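You operate a simulated robot arm through the tools that you are given. There is no shell and no other tool.

The job below is to be done with a simulated robot arm. You get a single attempt, and the scene is never put back.

TASK
Run the drum with the turns and pace on the batch card.
Fine: take the brake off, start it once; leave the other controls.

The check looks at the end state, three seconds after you hand in, the way a careful person would. Anything else that was tipped, shoved, dropped, spilled or broken makes it a failure.

THE ROBOT
A 7-joint arm with a two-finger parallel gripper, fixed in place. Base frame: the origin is at the foot of the arm, x ahead of it, y to its left, z up. Readings come in m, rad, newtons and seconds.
Its first joint turns from -2.601 to 2.601 rad. Payload 3.43 kg.
Tool frame: the origin (TCP) lies between the finger pads and is the grasp point; the fingertips stand 0.03 m ahead of it; z points along the fingers, y is the line along which they close. Largest opening 0.094 m; finger width 0.028, thickness 0.01; the body of the gripper, 0.05 by 0.096 m, starts 0.055 m behind the TCP.
Orientation is that of the tool frame in the base frame, as a unit quaternion [w, x, y, z]. With the fingers straight down and closing along the base's y, the tool's x points along the base's -x, its y along +y and its z along -z.

THE INTERFACE
- The arm moves only by the tool servo_tool. Its argument "targets" is a list of rows, each a list of 3 entries, a list of its own where there are three numbers: the shift along the tool's x, y, z in m, then the turn, a rotation vector about the tool's x, y, z in rad, then the finger opening in m, from 0 to 0.094. In form: [[[dx, dy, dz], [ax, ay, az], jaw], ...]. A call has 1 to 20 rows; each row is the pose to reach, as a shift and turn from the pose commanded when the call began, along the tool's axes at that moment. Rows are played at 5 a second. More than 0.05 m and 0.15 rad between two rows, or a gripper value outside its range, and nothing of the call is played. Where a pose cannot be reached the arm comes as near as it can. A force on the tool above 40 N (or 10 N above the force at the start of the call, whichever is more), or a blocked arm, ends the call early, and 0.2 s more pass. The fingers move at their own pace (about 0.045 m/s each) and stop on an object; they squeeze with about 24 N. The grip force told is the motor's: it shows also when the fingers shut on nothing. Time passes only in rows, and 0.2 s behind the last, so rows that repeat a pose let the fingers close. It gives the time, the measured TCP pose, the force on the tool (base axes), the opening and the grip force at its end, in the units of the frame above (readings bear some noise), with the torque about the TCP (base axes, N m) and any sound that the robot's microphone picked up, and new pictures: "show" is both (left out), scene, wrist or none.
- Cameras (640 x 400 px; columns grow to the right, rows downward): "scene" is fixed at [0.0504, 0.5002, 1.5603]; the picture's right is [-0.85, -0.53, 0.00], its down [-0.22, 0.36, -0.91] and it looks along [0.48, -0.77, -0.42] (base axes); focal length 315 px, centre (320, 200). "wrist" rides on the gripper at [0.076, 0.014, -0.102] in the tool frame; the picture's right is [-0.18, 0.98, 0.00], its down [-0.75, -0.14, -0.64] and it looks along [-0.63, -0.12, 0.77] (tool axes); focal length 243 px, centre (320, 200). There is no depth. A picture from a camera that has moved, and an enlarged one, comes with that camera's place and axes in the base frame and with its lens.
- inspect(camera, box): a new picture of the part [left, top, right, bottom] of that camera's present view, enlarged. No time passes.
- sign_off(): hands the job in; it is judged then, once.

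Places have to be worked out from the pictures, the camera data and where the tool is seen. Open the gripper and draw the arm clear of the work before you hand the job in, unless the task says otherwise.

The tools are called by a JSON object that holds its "method" and its "body". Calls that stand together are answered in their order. servo_tool: Moves the arm, as the interface text tells. Its arguments: {"type":"object","properties":{"targets":{"type":"array"},"show":{"type":"string","enum":["both","scene","wrist","none"]}},"required":["targets"]} The other tools are called the same way: inspect (camera, box) takes an enlarged picture of a part of a camera's view; sign_off () hands the job in.

At the start:

```text
clock: 0.0
ee_pos: [0.533, -0.8325, 1.2406]
orientation: [0.0, -0.001, 1.0, 0.001]
contact_force: [0.0, -0.5, -0.2]
torque: [0.03, 0.0, 0.0]
opening: 0.0942
grasp_force: 0.0
```

scene: 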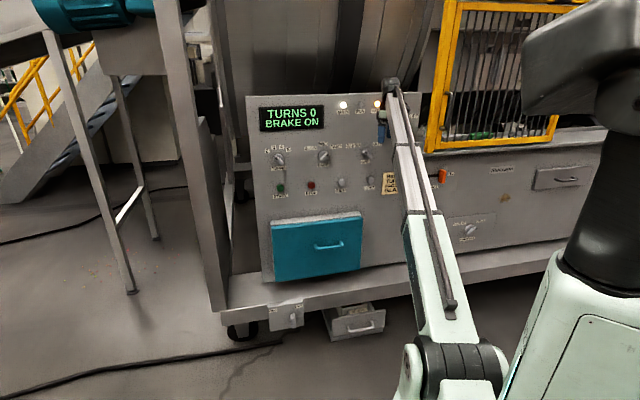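
wrist: 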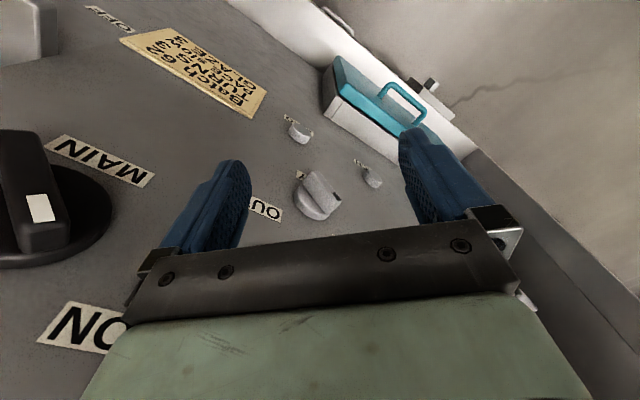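

The scene shows a control panel with a display reading "TURNS 0 / BRAKE ON", and a batch card near the arm. I'll enlarge the panel and the card to read them before moving anything.

{"method": "inspect", "body": {"camera": "scene", "box": [240, 80, 420, 200]}}

{"method": "inspect", "body": {"camera": "wrist", "box": [80, 0, 320, 150]}}

{"method": "inspect", "body": {"camera": "scene", "box": [250, 130, 350, 200]}}

{"method": "inspect", "body": {"camera": "scene", "box": [330, 80, 480, 260]}}

```text
3.33 times, centred on (330, 140) of scene
camera zoom: at [0.0504, 0.5002, 1.5603], right [-0.85, -0.53, 0.0], down [-0.22, 0.36, -0.91], along [0.48, -0.77, -0.42], focal length 1049 px, centre (287, 400)
```

zoom: 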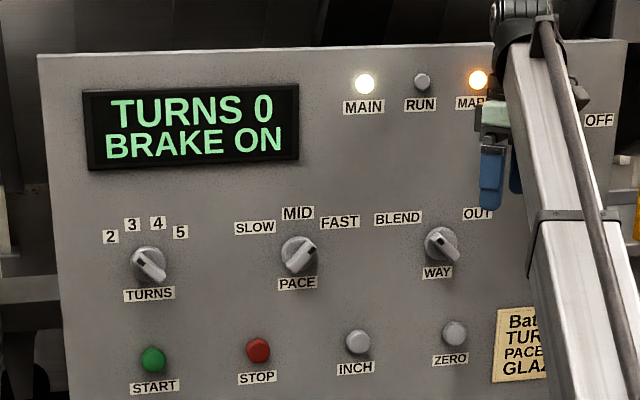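

```text
2.67 times, centred on (200, 75) of wrist
camera zoom: at [0.4558, -0.8186, 1.343], right [0.18, 0.98, 0.0], down [0.75, -0.14, 0.64], along [0.63, -0.12, -0.77], focal length 647 px, centre (640, 533)
```

zoom: 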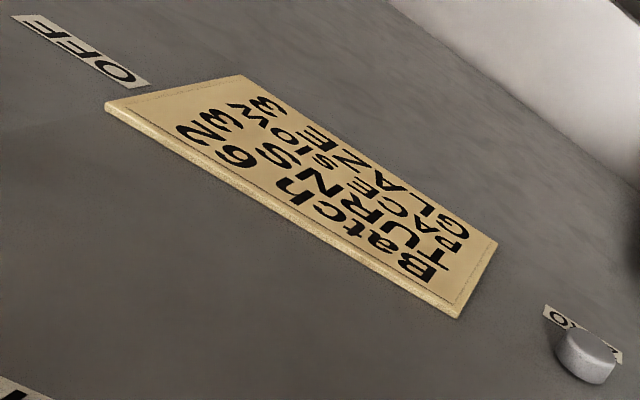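

```text
5.71 times, centred on (300, 165) of scene
camera zoom: at [0.0504, 0.5002, 1.5603], right [-0.85, -0.53, 0.0], down [-0.22, 0.36, -0.91], along [0.48, -0.77, -0.42], focal length 1799 px, centre (434, 400)
```

zoom: 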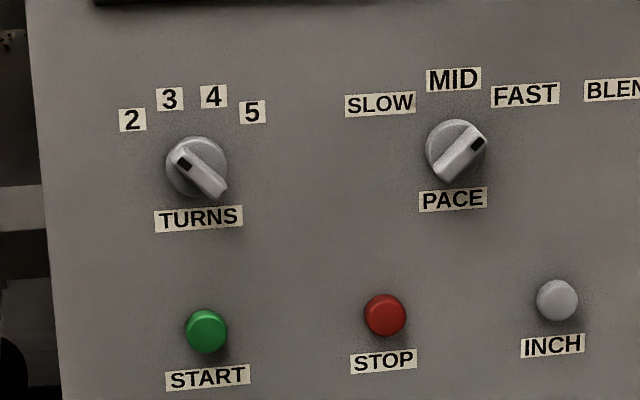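

```text
2.22 times, centred on (405, 170) of scene
camera zoom: at [0.0504, 0.5002, 1.5603], right [-0.85, -0.53, 0.0], down [-0.22, 0.36, -0.91], along [0.48, -0.77, -0.42], focal length 700 px, centre (131, 267)
```

zoom: 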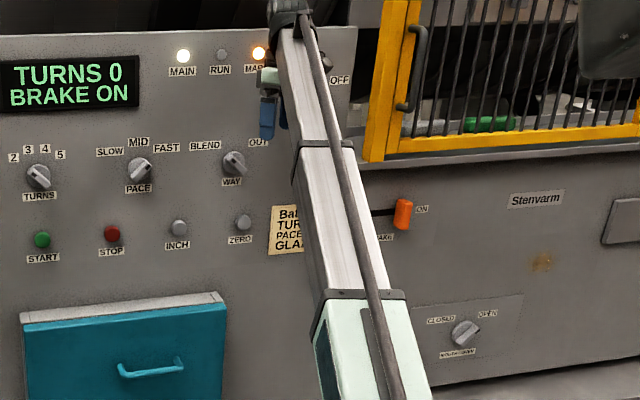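

The panel seems to face the arm's base at about 45°, and the card names batch, turns, pace and glaze. I'll enlarge the card and the brake lever further so the values are certain.

{"method": "inspect", "body": {"camera": "wrist", "box": [110, 20, 280, 125]}}

{"method": "inspect", "body": {"camera": "wrist", "box": [140, 30, 210, 75]}}

{"method": "inspect", "body": {"camera": "scene", "box": [400, 150, 520, 255]}}

{"method": "inspect", "body": {"camera": "scene", "box": [320, 80, 430, 150]}}

{"method": "inspect", "body": {"camera": "scene", "box": [220, 260, 420, 360]}}

```text
3.76 times, centred on (195, 72) of wrist
camera zoom: at [0.4558, -0.8186, 1.343], right [0.18, 0.98, 0.0], down [0.75, -0.14, 0.64], along [0.63, -0.12, -0.77], focal length 913 px, centre (791, 680)
```

zoom: 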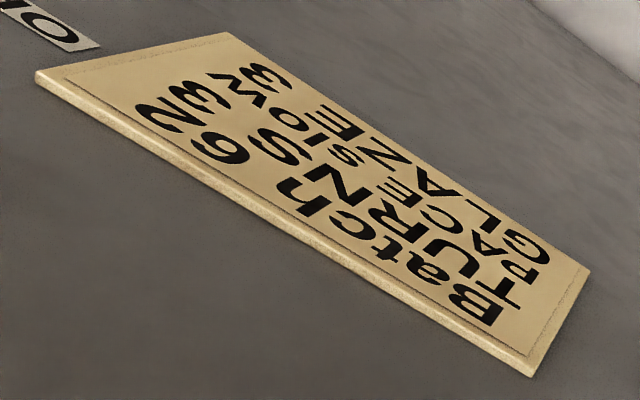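

```text
8.89 times, centred on (175, 52) of wrist
camera zoom: at [0.4558, -0.8186, 1.343], right [0.18, 0.98, 0.0], down [0.75, -0.14, 0.64], along [0.63, -0.12, -0.77], focal length 2157 px, centre (1609, 1511)
```

zoom: 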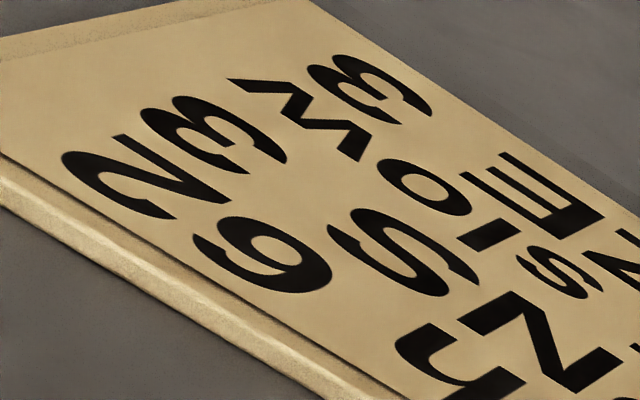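

```text
3.81 times, centred on (460, 202) of scene
camera zoom: at [0.0504, 0.5002, 1.5603], right [-0.85, -0.53, 0.0], down [-0.22, 0.36, -0.91], along [0.48, -0.77, -0.42], focal length 1199 px, centre (-213, 190)
```

zoom: 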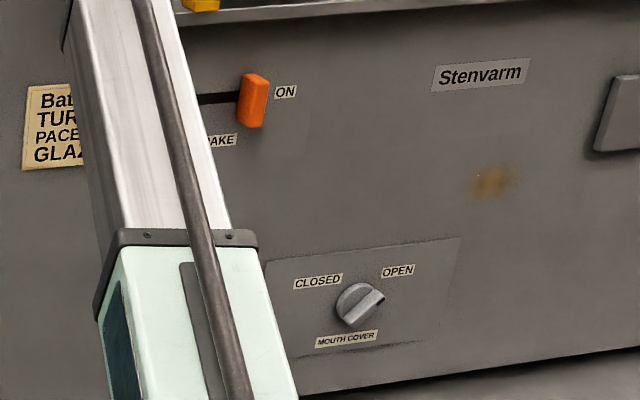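

```text
5.71 times, centred on (375, 115) of scene
camera zoom: at [0.0504, 0.5002, 1.5603], right [-0.85, -0.53, 0.0], down [-0.22, 0.36, -0.91], along [0.48, -0.77, -0.42], focal length 1799 px, centre (6, 686)
```

zoom: 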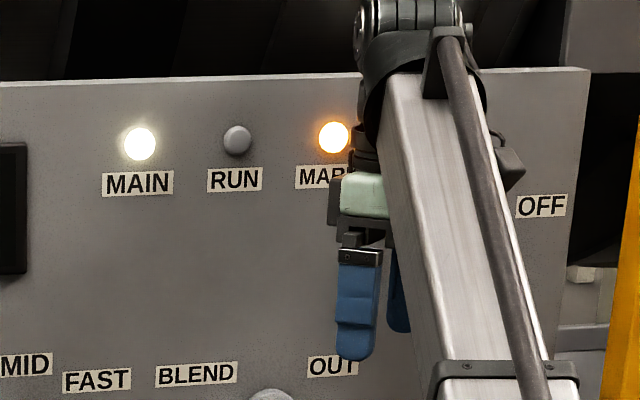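

```text
3.20 times, centred on (320, 310) of scene
camera zoom: at [0.0504, 0.5002, 1.5603], right [-0.85, -0.53, 0.0], down [-0.22, 0.36, -0.91], along [0.48, -0.77, -0.42], focal length 1007 px, centre (320, -152)
```

zoom: 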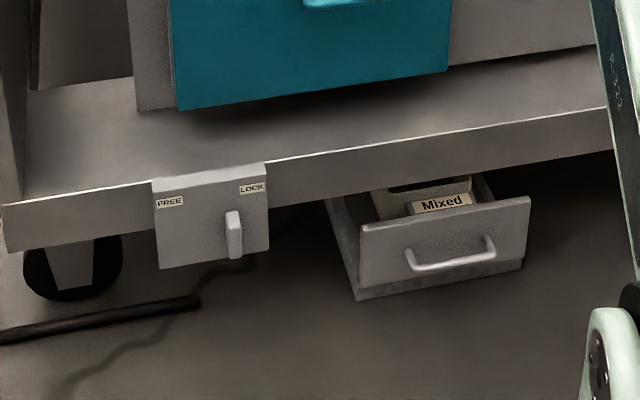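

The card reads Batch 62, TURNS 3, PACE SLOW. TURNS now points to 2, PACE to FAST, and the orange brake lever is at ON. By triangulation the panel is vertical, about 1.06 m from the base axis along (0.71, -0.71), and faces the base. I'll back off about 0.15 m from it while yawing the tool 45°, ready to pitch the tool toward it.

{"method": "servo_tool", "body": {"targets": [[[0.018, 0.018, 0], [0, 0, 0.131], 0.06], [[0.036, 0.036, 0], [0, 0, 0.262], 0.06], [[0.054, 0.054, 0], [0, 0, 0.393], 0.06], [[0.072, 0.072, 0], [0, 0, 0.524], 0.06], [[0.09, 0.09, 0], [0, 0, 0.655], 0.06], [[0.106, 0.106, 0], [0, 0, 0.7854], 0.06], [[0.106, 0.106, 0], [0, 0, 0.7854], 0.06]]}}

```text
clock: 0.9
ee_pos: [0.4731, -0.7762, 1.2264]
orientation: [0.008, 0.224, 0.974, -0.009]
contact_force: [-0.6, 1.1, -0.3]
torque: [-0.02, -0.01, -0.01]
opening: 0.0599
grasp_force: 0.0
out of reach, approached as far as the arm can: row 3, 4
stopped in row 4: the force on the tool passed its limit at 57 N (the readings are from after the stop); the commanded pose is now the measured one
camera wrist: at [0.4089, -0.729, 1.3293], right [0.6, 0.8, -0.01], down [0.61, -0.44, 0.66], along [0.52, -0.4, -0.75], focal length 243 px, centre (320, 200)
```

scene: 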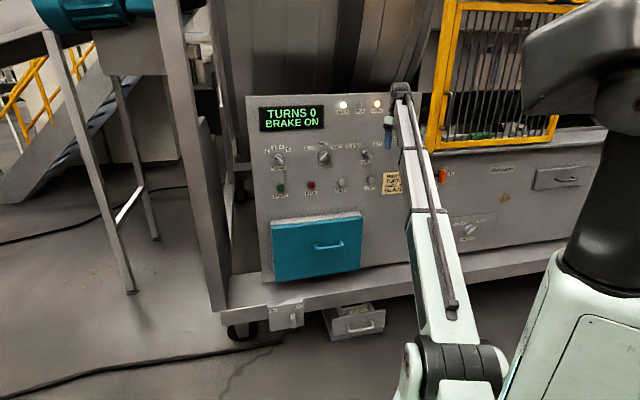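
wrist: 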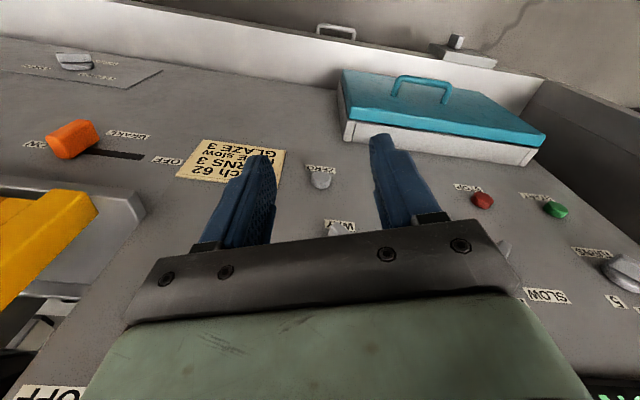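

The move stopped early on a 57 N force; with the tool straight down and drawn inward, the wrist was probably folded too tightly against its own forearm. The panel lamps and display look unchanged. Pitching the tool outward should unfold it, so I'll pitch about tool y with the TCP held where it is.

{"method": "servo_tool", "body": {"targets": [[[0, 0, 0], [0, -0.13, 0], 0.06], [[0, 0, 0], [0, -0.26, 0], 0.06], [[0, 0, 0], [0, -0.39, 0], 0.06], [[0, 0, 0], [0, -0.52, 0], 0.06], [[0, 0, 0], [0, -0.65, 0], 0.06]]}}

{"method": "inspect", "body": {"camera": "scene", "box": [240, 80, 480, 210]}}

```text
clock: 2.1
ee_pos: [0.4727, -0.7767, 1.2284]
orientation: [0.319, 0.209, 0.921, -0.079]
contact_force: [-0.1, -0.4, -0.7]
torque: [0.02, 0.04, 0.0]
opening: 0.06
grasp_force: 0.1
camera wrist: at [0.3674, -0.7098, 1.2611], right [0.56, 0.82, 0.1], down [0.12, -0.2, 0.97], along [0.82, -0.53, -0.21], focal length 243 px, centre (320, 200)
```

scene: 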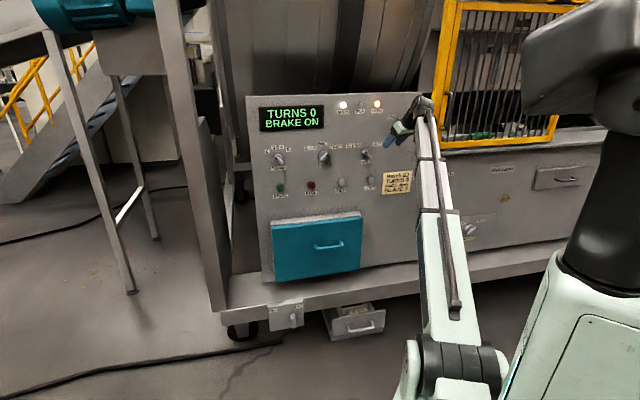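
wrist: 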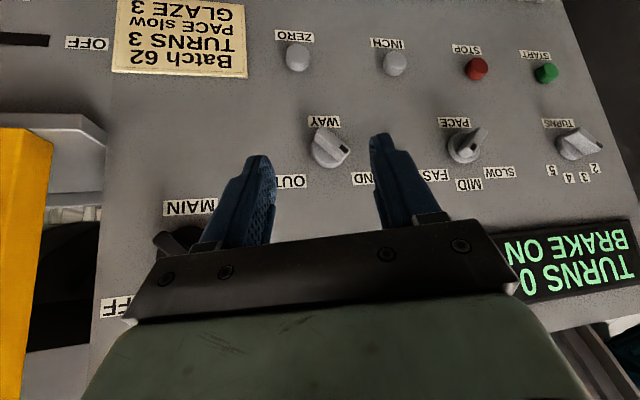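

```text
2.67 times, centred on (360, 145) of scene
camera zoom: at [0.0504, 0.5002, 1.5603], right [-0.85, -0.53, 0.0], down [-0.22, 0.36, -0.91], along [0.48, -0.77, -0.42], focal length 839 px, centre (213, 347)
```

zoom: 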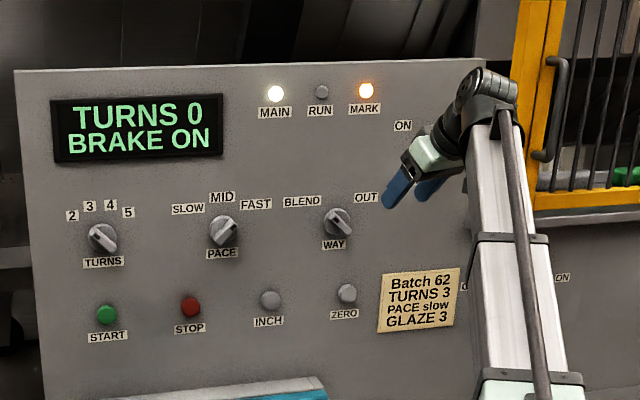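

The tool pitched freely, and the card reads clearly: Batch 62, TURNS 3, PACE slow. Fresh triangulation puts START at about (0.934, -0.560, 0.987) and ZERO at (0.613, -0.881, 0.988), so the panel runs exactly at 45° with its buttons about 1.056 m out. I'll finish turning the tool until it points straight at the panel.

{"method": "servo_tool", "body": {"targets": [[[0, 0, 0], [0.0437, -0.1271, 0.0231], 0.06], [[0, 0, 0], [0.0874, -0.2543, 0.0463], 0.06], [[0, 0, 0], [0.1311, -0.3814, 0.0694], 0.06], [[0, 0, 0], [0.1749, -0.5086, 0.0926], 0.06], [[0, 0, 0], [0.2186, -0.6357, 0.1157], 0.06], [[0, 0, 0], [0.2623, -0.7629, 0.1389], 0.06], [[0, 0, 0], [0.306, -0.89, 0.162], 0.06]]}}

```text
clock: 3.8
ee_pos: [0.4734, -0.7766, 1.2272]
orientation: [0.654, 0.27, 0.653, -0.271]
contact_force: [-0.6, -0.3, 0.9]
torque: [0.02, 0.0, 0.02]
opening: 0.0598
grasp_force: 0.0
camera wrist: at [0.4102, -0.6941, 1.1525], right [0.7, 0.69, 0.18], down [-0.55, 0.36, 0.75], along [0.46, -0.63, 0.63], focal length 243 px, centre (320, 200)
```

scene: 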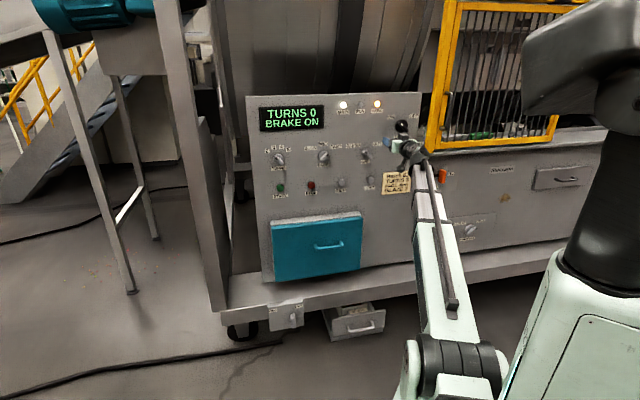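
wrist: 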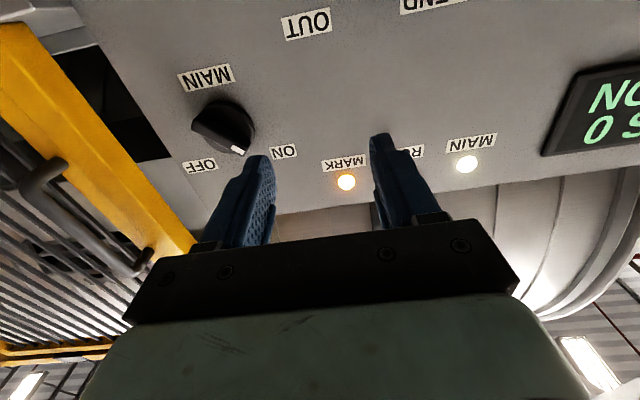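

The tool now points squarely at the panel, TCP about 0.18 m short of it; tool +x is down, +y is panel-left and +z is into the panel. I'll slide level to a spot in front of the TURNS knob, estimated at panel coordinate s = -0.264 and z = 1.135, keeping this stand-off.

{"method": "servo_tool", "body": {"targets": [[[0.009, 0.048, 0], [0, 0, 0], 0.06], [[0.018, 0.096, 0], [0, 0, 0], 0.06], [[0.027, 0.144, 0], [0, 0, 0], 0.06], [[0.036, 0.192, 0], [0, 0, 0], 0.06], [[0.045, 0.24, 0], [0, 0, 0], 0.06], [[0.054, 0.288, 0], [0, 0, 0], 0.06], [[0.063, 0.336, 0], [0, 0, 0], 0.06], [[0.072, 0.384, 0], [0, 0, 0], 0.06], [[0.081, 0.432, 0], [0, 0, 0], 0.06], [[0.092, 0.478, 0], [0, 0, 0], 0.06]]}}

```text
clock: 6.0
ee_pos: [0.8115, -0.4392, 1.1351]
orientation: [0.653, 0.271, 0.653, -0.271]
contact_force: [-0.3, 0.5, 0.3]
torque: [0.01, 0.01, 0.02]
opening: 0.0601
grasp_force: 0.0
camera wrist: at [0.7489, -0.3574, 1.0587], right [0.7, 0.69, 0.18], down [-0.55, 0.35, 0.75], along [0.46, -0.63, 0.63], focal length 243 px, centre (320, 200)
```

scene: 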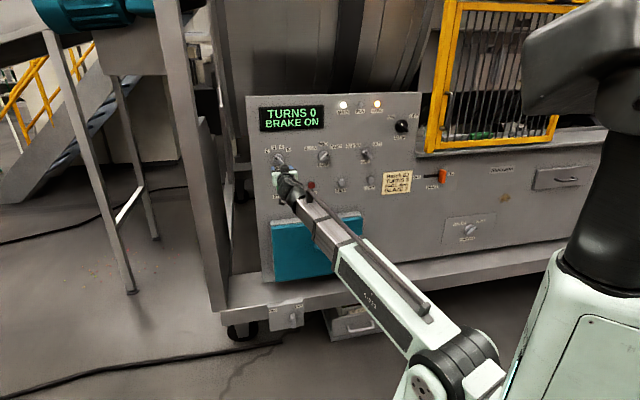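
wrist: 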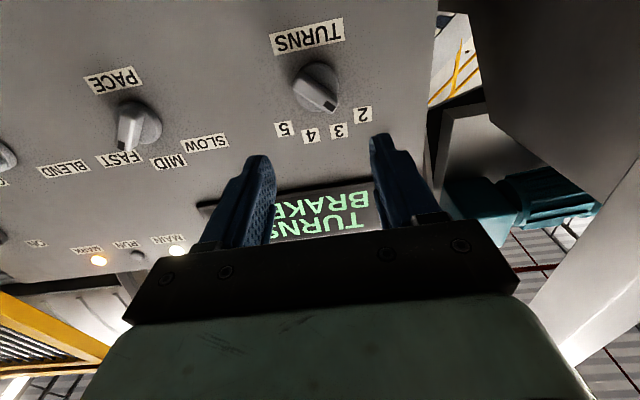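

The arm reaches here easily, and the TURNS knob shows straight ahead at about (316, 85) in the wrist view. I'll enlarge it to read the pointer angle and the shape of the bar.

{"method": "inspect", "body": {"camera": "wrist", "box": [250, 30, 390, 150]}}

{"method": "inspect", "body": {"camera": "wrist", "box": [60, 60, 240, 190]}}

{"method": "inspect", "body": {"camera": "scene", "box": [400, 100, 520, 250]}}

{"method": "inspect", "body": {"camera": "scene", "box": [260, 140, 310, 210]}}

```text
3.33 times, centred on (320, 90) of wrist
camera zoom: at [0.7489, -0.3574, 1.0587], right [0.7, 0.69, 0.18], down [-0.55, 0.35, 0.75], along [0.46, -0.63, 0.63], focal length 809 px, centre (320, 567)
```

zoom: 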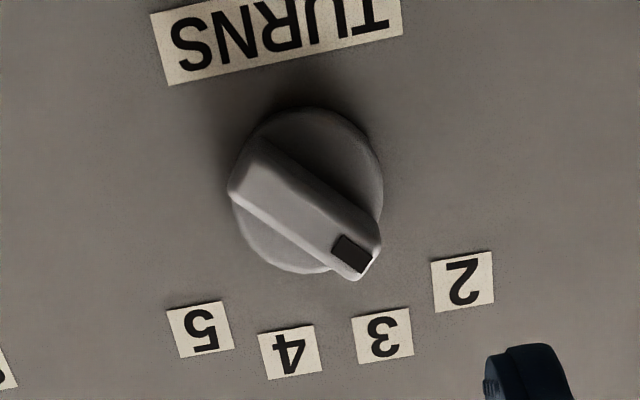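

```text
3.08 times, centred on (150, 125) of wrist
camera zoom: at [0.7489, -0.3574, 1.0587], right [0.7, 0.69, 0.18], down [-0.55, 0.35, 0.75], along [0.46, -0.63, 0.63], focal length 746 px, centre (843, 431)
```

zoom: 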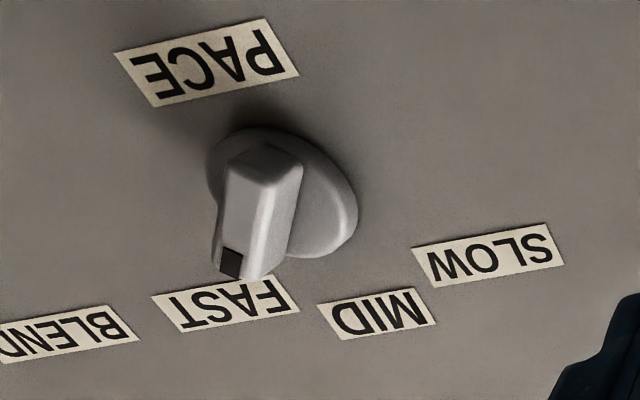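

```text
2.67 times, centred on (460, 175) of scene
camera zoom: at [0.0504, 0.5002, 1.5603], right [-0.85, -0.53, 0.0], down [-0.22, 0.36, -0.91], along [0.48, -0.77, -0.42], focal length 839 px, centre (-53, 267)
```

zoom: 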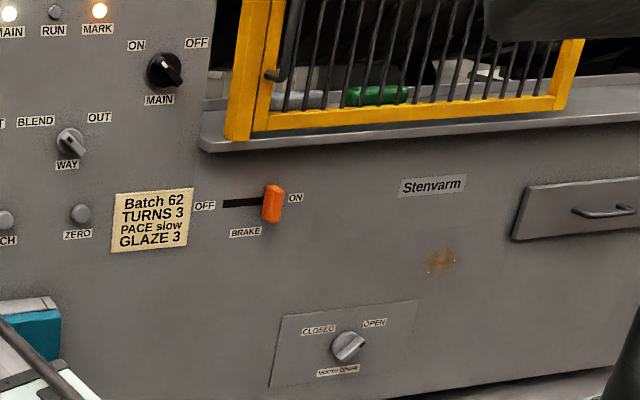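

```text
5.71 times, centred on (285, 175) of scene
camera zoom: at [0.0504, 0.5002, 1.5603], right [-0.85, -0.53, 0.0], down [-0.22, 0.36, -0.91], along [0.48, -0.77, -0.42], focal length 1799 px, centre (520, 343)
```

zoom: 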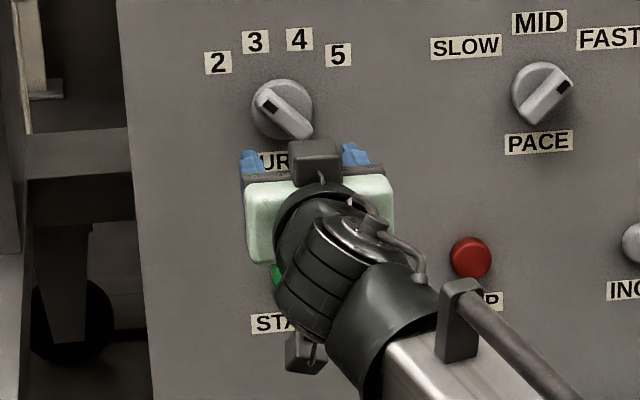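

The enlarged view shows a disc with a raised bar about 14 mm wide, pointing roughly 45° left, at "2"; the label steps are about 30°. I'll roll the tool 45° counter-clockwise so the fingers straddle the bar, and move in 0.08 m, which still leaves the fingertips well short.

{"method": "servo_tool", "body": {"targets": [[[0, -0.001, 0.012], [0, 0, -0.131], 0.05], [[0, -0.002, 0.025], [0, 0, -0.262], 0.05], [[0, -0.003, 0.04], [0, 0, -0.393], 0.05], [[0, -0.004, 0.055], [0, 0, -0.524], 0.05], [[0, -0.004, 0.07], [0, 0, -0.655], 0.05], [[0, -0.004, 0.08], [0, 0, -0.785], 0.05]]}}

{"method": "inspect", "body": {"camera": "wrist", "box": [220, 60, 420, 185]}}

{"method": "inspect", "body": {"camera": "scene", "box": [250, 130, 320, 200]}}

```text
clock: 7.3
ee_pos: [0.866, -0.4968, 1.134]
orientation: [0.499, -0.001, 0.707, -0.501]
contact_force: [-0.1, -0.1, -0.5]
torque: [0.02, -0.02, -0.02]
opening: 0.0499
grasp_force: 0.0
camera wrist: at [0.7612, -0.457, 1.0717], right [0.58, 0.58, -0.57], down [-0.15, 0.76, 0.63], along [0.8, -0.29, 0.53], focal length 243 px, centre (320, 200)
```

scene: 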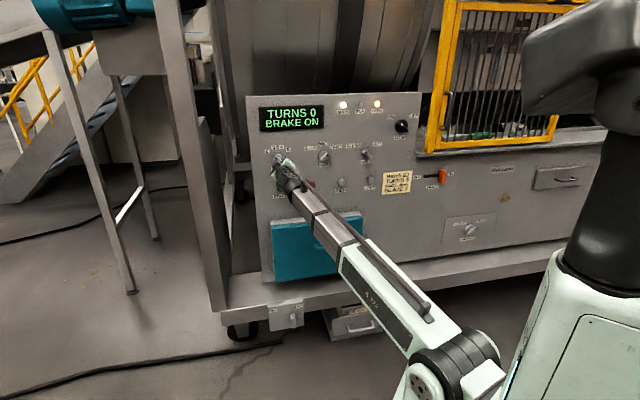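
wrist: 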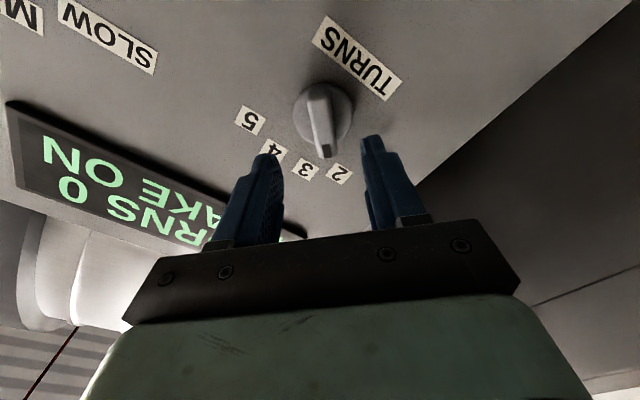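

```text
3.20 times, centred on (320, 122) of wrist
camera zoom: at [0.7612, -0.457, 1.0717], right [0.58, 0.58, -0.57], down [-0.15, 0.76, 0.63], along [0.8, -0.29, 0.53], focal length 776 px, centre (320, 448)
```

zoom: 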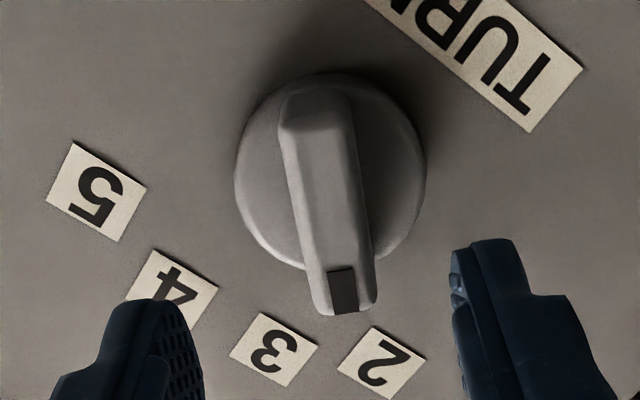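

```text
5.71 times, centred on (285, 165) of scene
camera zoom: at [0.0504, 0.5002, 1.5603], right [-0.85, -0.53, 0.0], down [-0.22, 0.36, -0.91], along [0.48, -0.77, -0.42], focal length 1799 px, centre (520, 400)
```

zoom: 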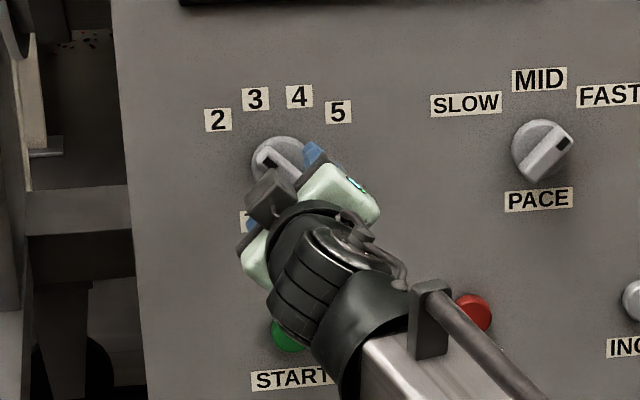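

The bar now lies along the finger direction, within about 2°, and its top seems to be some 8 cm ahead of the TCP. I'll move in another 4 cm with a small sideways correction, so the fingertips stay short of the knob, and check the alignment.

{"method": "servo_tool", "body": {"targets": [[[0.001, 0.001, 0.014], [0, 0, 0], 0.05], [[0.002, 0.002, 0.027], [0, 0, 0], 0.05], [[0.003, 0.003, 0.04], [0, 0, 0], 0.05]]}}

{"method": "inspect", "body": {"camera": "wrist", "box": [220, 70, 420, 195]}}

{"method": "inspect", "body": {"camera": "scene", "box": [260, 140, 310, 190]}}

```text
clock: 8.2
ee_pos: [0.8933, -0.5261, 1.1309]
orientation: [0.5, 0.0, 0.708, -0.499]
contact_force: [0.1, -0.7, -0.7]
torque: [-0.02, 0.0, -0.02]
opening: 0.0498
grasp_force: 0.0
camera wrist: at [0.7889, -0.4854, 1.0681], right [0.58, 0.58, -0.57], down [-0.15, 0.76, 0.63], along [0.8, -0.29, 0.53], focal length 243 px, centre (320, 200)
```

scene: 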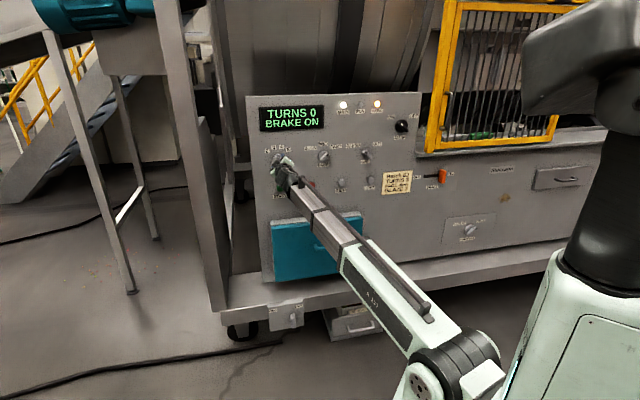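
wrist: 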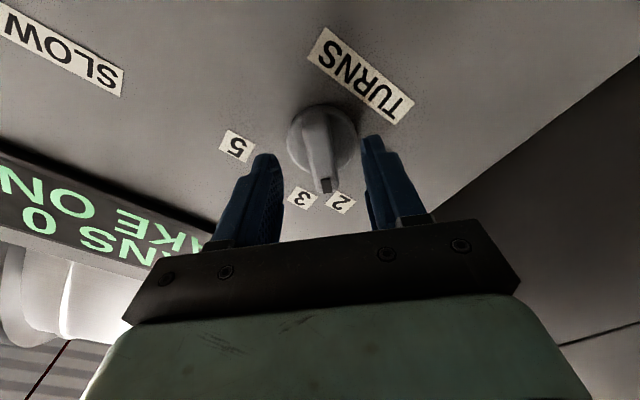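

```text
3.20 times, centred on (320, 132) of wrist
camera zoom: at [0.7889, -0.4854, 1.0681], right [0.58, 0.58, -0.57], down [-0.15, 0.76, 0.63], along [0.8, -0.29, 0.53], focal length 776 px, centre (320, 416)
```

zoom: 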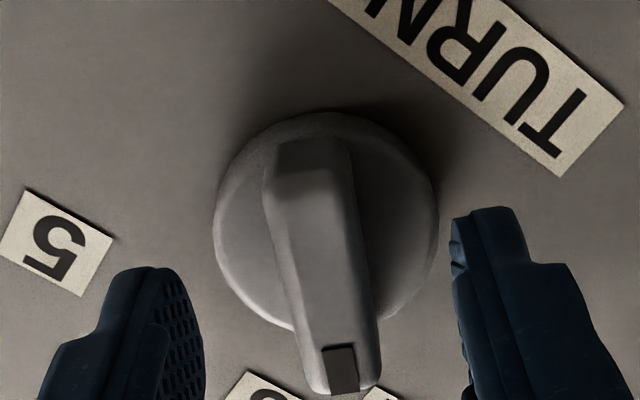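

```text
8.00 times, centred on (285, 165) of scene
camera zoom: at [0.0504, 0.5002, 1.5603], right [-0.85, -0.53, 0.0], down [-0.22, 0.36, -0.91], along [0.48, -0.77, -0.42], focal length 2518 px, centre (600, 480)
```

zoom: 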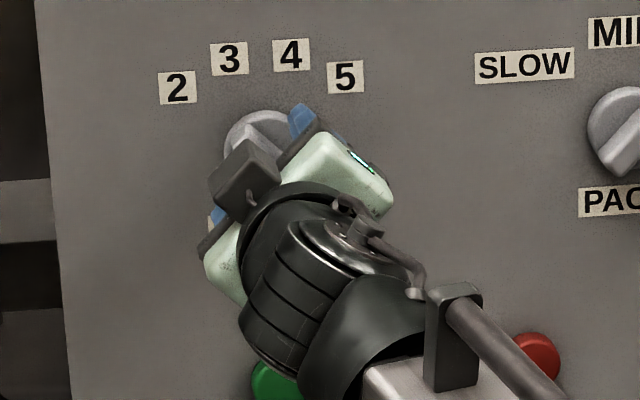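

Fingers and bar are aligned to within 1–2 mm; the bar top is about 4 cm ahead of the TCP and the disc face about 5.8 cm. I'll advance 2.4 cm so the tips overlap the bar but stay just short of the disc, then check before closing.

{"method": "servo_tool", "body": {"targets": [[[0, 0.001, 0.008], [0, 0, 0], 0.05], [[0, 0.001, 0.016], [0, 0, 0], 0.05], [[0, 0.001, 0.024], [0, 0, 0], 0.05]]}}

{"method": "inspect", "body": {"camera": "wrist", "box": [220, 90, 420, 215]}}

```text
clock: 8.9
ee_pos: [0.9111, -0.5434, 1.1311]
orientation: [0.5, 0.0, 0.707, -0.5]
contact_force: [-1.2, 0.5, -0.2]
torque: [0.0, 0.0, 0.01]
opening: 0.0502
grasp_force: 0.2
camera wrist: at [0.8065, -0.502, 1.0674], right [0.58, 0.58, -0.57], down [-0.15, 0.76, 0.63], along [0.8, -0.29, 0.53], focal length 243 px, centre (320, 200)
```

scene: 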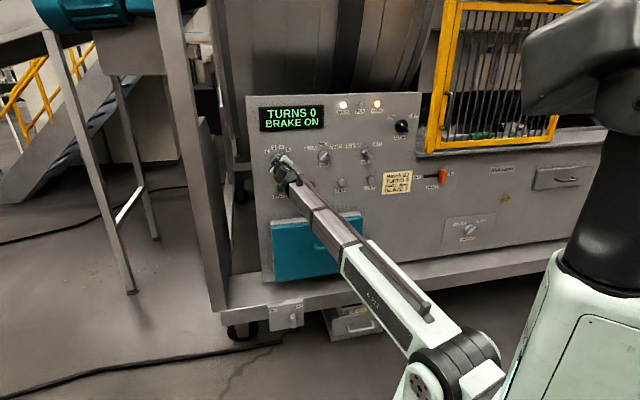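
wrist: 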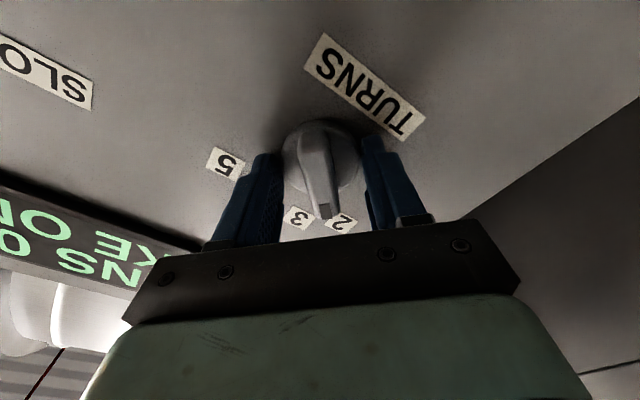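

```text
3.20 times, centred on (320, 152) of wrist
camera zoom: at [0.8065, -0.502, 1.0674], right [0.58, 0.58, -0.57], down [-0.15, 0.76, 0.63], along [0.8, -0.29, 0.53], focal length 776 px, centre (320, 352)
```

zoom: 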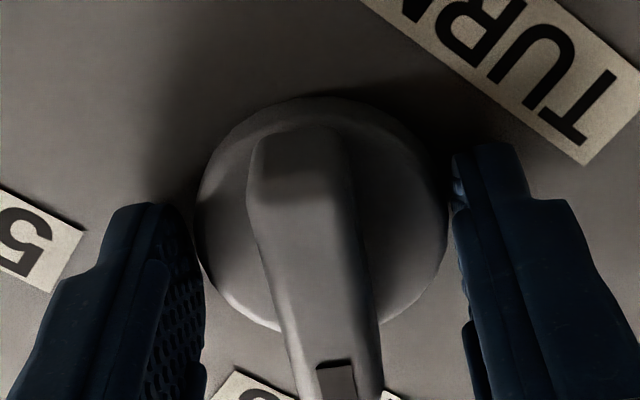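

The tips are on either side of the bar with no contact force. I'll close on the bar now, holding the pose so the fingers can settle.

{"method": "servo_tool", "body": {"targets": [[[0, 0, 0], [0, 0, 0], 0.03], [[0, 0, 0], [0, 0, 0], 0.02], [[0, 0, 0], [0, 0, 0], 0.01], [[0, 0, 0], [0, 0, 0], 0.005], [[0, 0, 0], [0, 0, 0], 0.005]]}}

{"method": "inspect", "body": {"camera": "wrist", "box": [220, 90, 420, 215]}}

```text
clock: 10.2
ee_pos: [0.9113, -0.542, 1.1313]
orientation: [0.5, 0.0, 0.707, -0.5]
contact_force: [3.1, 0.2, -2.1]
torque: [0.01, 0.02, 0.12]
opening: 0.0472
grasp_force: 45.0
camera wrist: at [0.8066, -0.5018, 1.0672], right [0.58, 0.58, -0.57], down [-0.15, 0.76, 0.63], along [0.8, -0.29, 0.53], focal length 243 px, centre (320, 200)
```

scene: 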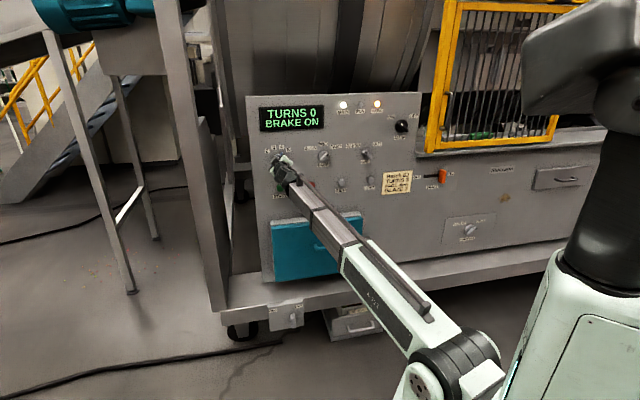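
wrist: 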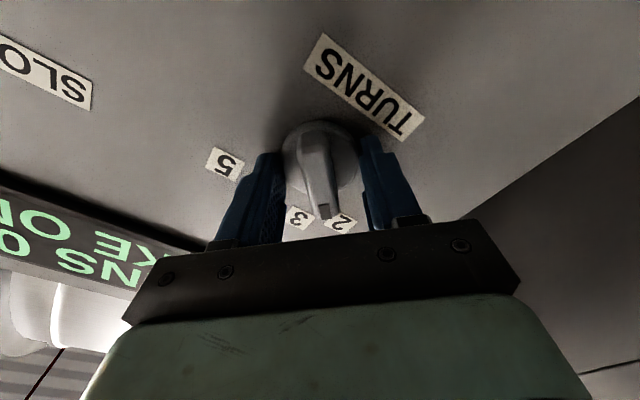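

```text
3.20 times, centred on (320, 152) of wrist
camera zoom: at [0.8066, -0.5018, 1.0672], right [0.58, 0.58, -0.57], down [-0.15, 0.76, 0.63], along [0.8, -0.29, 0.53], focal length 776 px, centre (320, 352)
```

zoom: 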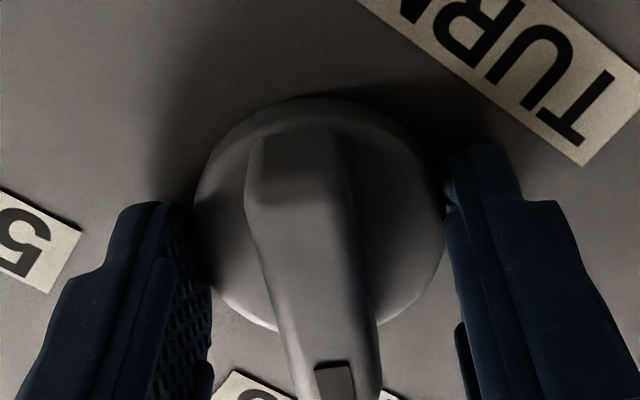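

The fingers stopped at 0.047 m, so they closed on the disc's rim rather than the bar; the disc face is a bit nearer than I judged. I'll open, back off 7 mm and close again to take the bar itself.

{"method": "servo_tool", "body": {"targets": [[[0, 0, 0], [0, 0, 0], 0.055], [[0, 0, 0], [0, 0, 0], 0.055], [[0, 0, -0.007], [0, 0, 0], 0.055], [[0, 0, -0.007], [0, 0, 0], 0.04], [[0, 0, -0.007], [0, 0, 0], 0.02], [[0, 0, -0.007], [0, 0, 0], 0.005], [[0, 0, -0.007], [0, 0, 0], 0.005], [[0, 0, -0.007], [0, 0, 0], 0.005]]}}

{"method": "inspect", "body": {"camera": "wrist", "box": [220, 90, 420, 215]}}

```text
clock: 11.9
ee_pos: [0.9056, -0.5381, 1.1304]
orientation: [0.5, 0.0, 0.707, -0.5]
contact_force: [-1.7, 4.2, -5.3]
torque: [0.13, 0.13, 0.08]
opening: 0.0443
grasp_force: 44.7
camera wrist: at [0.8015, -0.4968, 1.0671], right [0.58, 0.58, -0.57], down [-0.15, 0.76, 0.63], along [0.8, -0.29, 0.53], focal length 243 px, centre (320, 200)
```

scene: 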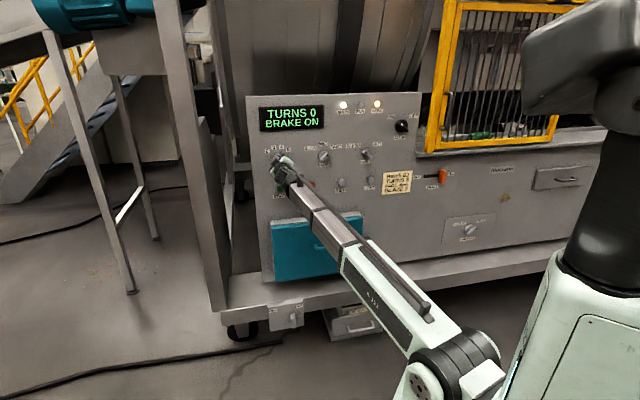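
wrist: 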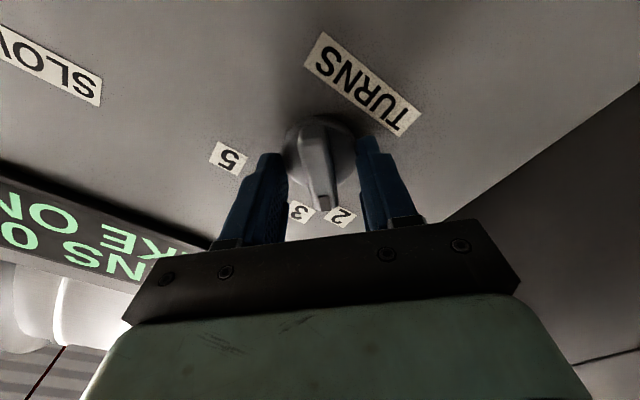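

```text
3.20 times, centred on (320, 152) of wrist
camera zoom: at [0.8015, -0.4968, 1.0671], right [0.58, 0.58, -0.57], down [-0.15, 0.76, 0.63], along [0.8, -0.29, 0.53], focal length 776 px, centre (320, 352)
```

zoom: 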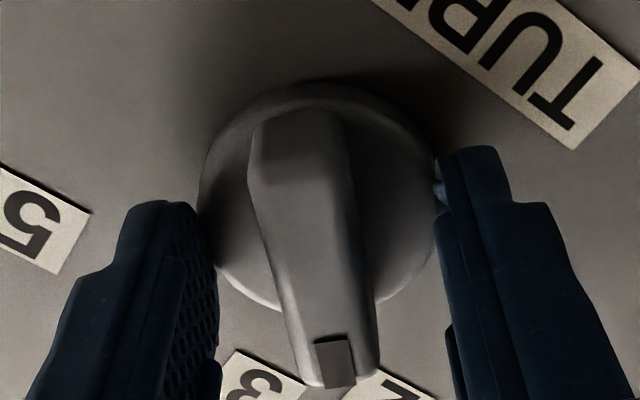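

It's still on the tapered rim (0.044 m), so the tips need to come out a little more. I'll open, back off another 5 mm and try again.

{"method": "servo_tool", "body": {"targets": [[[0, 0, 0], [0, 0, 0], 0.055], [[0, 0, 0], [0, 0, 0], 0.055], [[0, 0, -0.005], [0, 0, 0], 0.055], [[0, 0, -0.005], [0, 0, 0], 0.04], [[0, 0, -0.005], [0, 0, 0], 0.02], [[0, 0, -0.005], [0, 0, 0], 0.005], [[0, 0, -0.005], [0, 0, 0], 0.005], [[0, 0, -0.005], [0, 0, 0], 0.005]]}}

{"method": "inspect", "body": {"camera": "wrist", "box": [220, 90, 420, 215]}}

```text
clock: 13.8
ee_pos: [0.9026, -0.534, 1.1313]
orientation: [0.5, 0.0, 0.707, -0.5]
contact_force: [0.7, 1.8, -1.4]
torque: [0.05, 0.01, -0.04]
opening: 0.016
grasp_force: 44.8
camera wrist: at [0.7982, -0.4934, 1.0672], right [0.58, 0.58, -0.57], down [-0.15, 0.76, 0.63], along [0.8, -0.29, 0.53], focal length 243 px, centre (320, 200)
```

scene: 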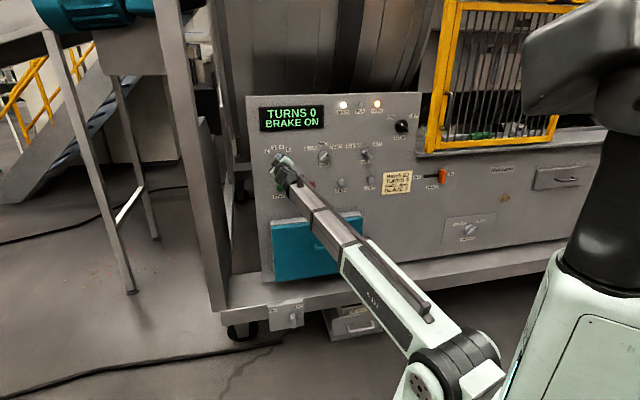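
wrist: 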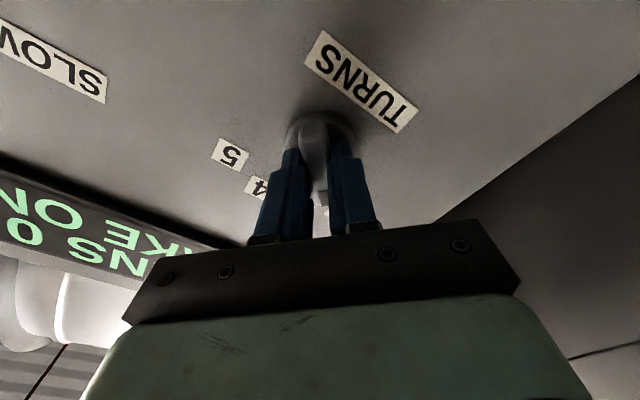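

```text
3.20 times, centred on (320, 152) of wrist
camera zoom: at [0.7982, -0.4934, 1.0672], right [0.58, 0.58, -0.57], down [-0.15, 0.76, 0.63], along [0.8, -0.29, 0.53], focal length 776 px, centre (320, 352)
```

zoom: 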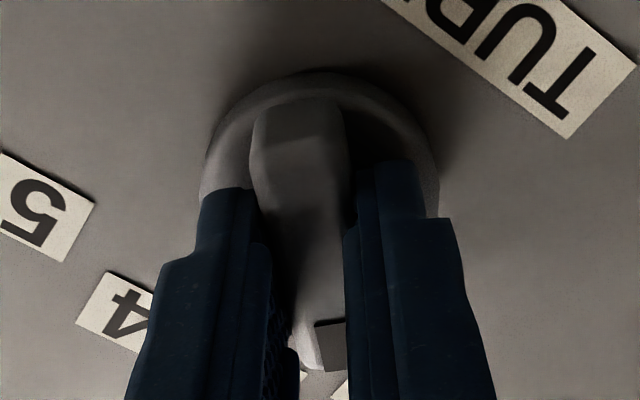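

The fingers now hold the bar at 0.016 m with only small side forces. I'll turn clockwise (+z) by 30° (0.524 rad), one step from 2 to 3, and look while still holding.

{"method": "servo_tool", "body": {"targets": [[[0, 0, 0], [0, 0, 0.1], 0.005], [[0, 0, 0], [0, 0, 0.2], 0.005], [[0, 0, 0], [0, 0, 0.3], 0.005], [[0, 0, 0], [0, 0, 0.4], 0.005], [[0, 0, 0], [0, 0, 0.5236], 0.005], [[0, 0, 0], [0, 0, 0.5236], 0.005]]}}

{"method": "inspect", "body": {"camera": "wrist", "box": [220, 90, 420, 215]}}

```text
clock: 15.2
ee_pos: [0.9036, -0.5333, 1.13]
orientation: [0.612, 0.183, 0.684, -0.353]
contact_force: [0.2, -3.6, -2.6]
torque: [-0.58, -0.57, 0.28]
opening: 0.016
grasp_force: 45.0
camera wrist: at [0.8249, -0.4667, 1.054], right [0.71, 0.7, -0.08], down [-0.41, 0.49, 0.77], along [0.58, -0.51, 0.64], focal length 243 px, centre (320, 200)
```

scene: 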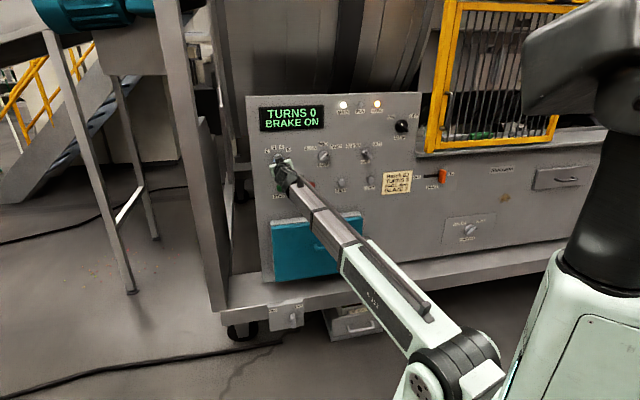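
wrist: 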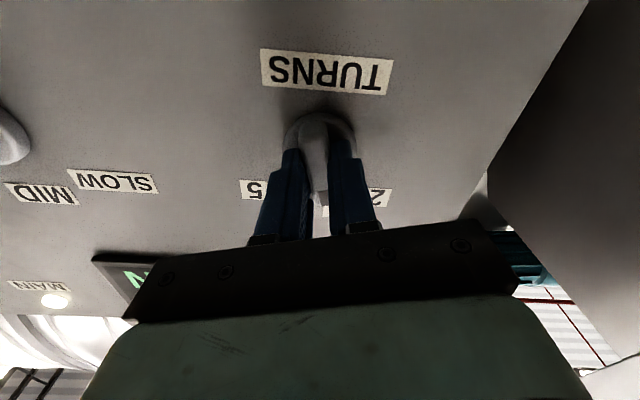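

```text
3.20 times, centred on (320, 152) of wrist
camera zoom: at [0.8249, -0.4667, 1.054], right [0.71, 0.7, -0.08], down [-0.41, 0.49, 0.77], along [0.58, -0.51, 0.64], focal length 776 px, centre (320, 352)
```

zoom: 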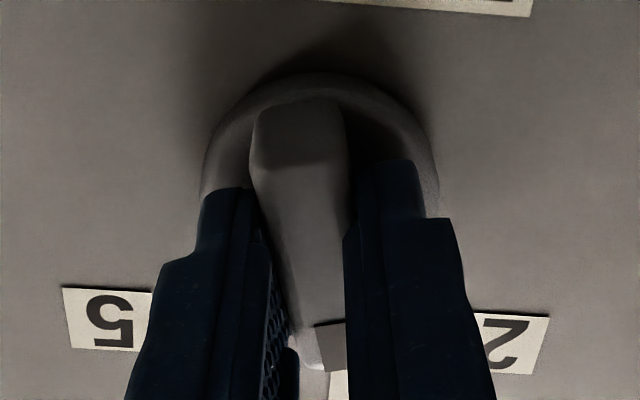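

The bar turned with the tool and the label geometry now puts it about 15° left, at "3". I'll release, back straight off 6 cm and check the pointer.

{"method": "servo_tool", "body": {"targets": [[[0, 0, 0], [0, 0, 0], 0.03], [[0, 0, 0], [0, 0, 0], 0.05], [[0, 0, 0], [0, 0, 0], 0.05], [[0, 0, -0.02], [0, 0, 0], 0.05], [[0, 0, -0.05], [0, 0, 0], 0.05], [[0, 0, -0.09], [0, 0, 0], 0.05]]}}

{"method": "inspect", "body": {"camera": "wrist", "box": [220, 60, 420, 185]}}

{"method": "inspect", "body": {"camera": "scene", "box": [250, 130, 350, 200]}}

```text
clock: 16.6
ee_pos: [0.8376, -0.4702, 1.13]
orientation: [0.612, 0.184, 0.683, -0.354]
contact_force: [0.1, 1.1, -0.2]
torque: [-0.03, 0.01, 0.02]
opening: 0.0499
grasp_force: 0.0
camera wrist: at [0.7605, -0.403, 1.0537], right [0.71, 0.7, -0.08], down [-0.41, 0.5, 0.77], along [0.58, -0.51, 0.64], focal length 243 px, centre (320, 200)
```

scene: 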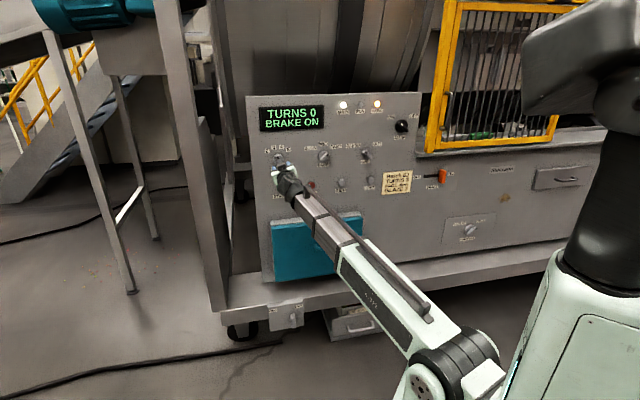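
wrist: 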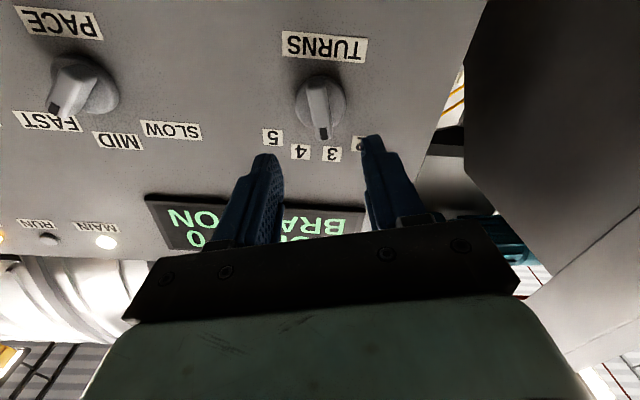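

```text
3.20 times, centred on (320, 122) of wrist
camera zoom: at [0.7605, -0.403, 1.0537], right [0.71, 0.7, -0.08], down [-0.41, 0.5, 0.77], along [0.58, -0.51, 0.64], focal length 776 px, centre (320, 448)
```

zoom: 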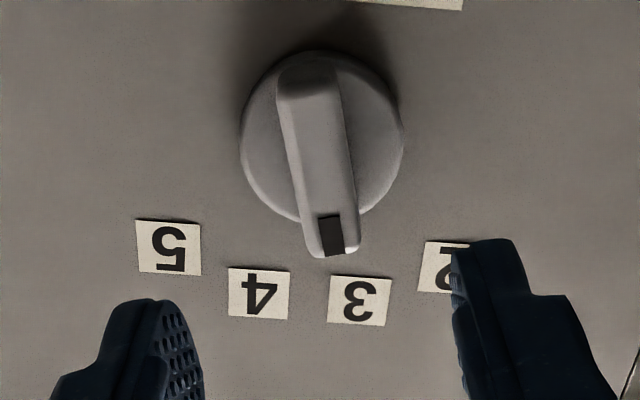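

```text
5.71 times, centred on (300, 165) of scene
camera zoom: at [0.0504, 0.5002, 1.5603], right [-0.85, -0.53, 0.0], down [-0.22, 0.36, -0.91], along [0.48, -0.77, -0.42], focal length 1799 px, centre (434, 400)
```

zoom: 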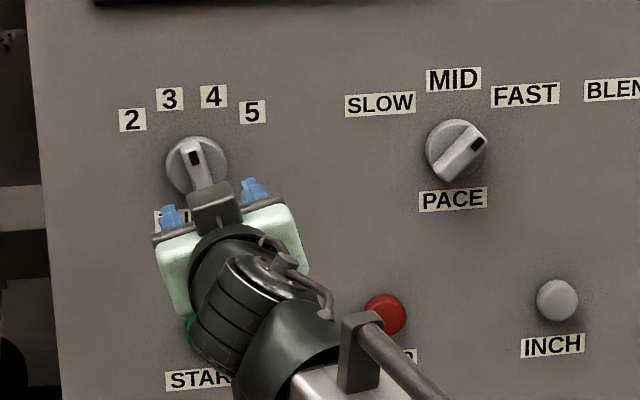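

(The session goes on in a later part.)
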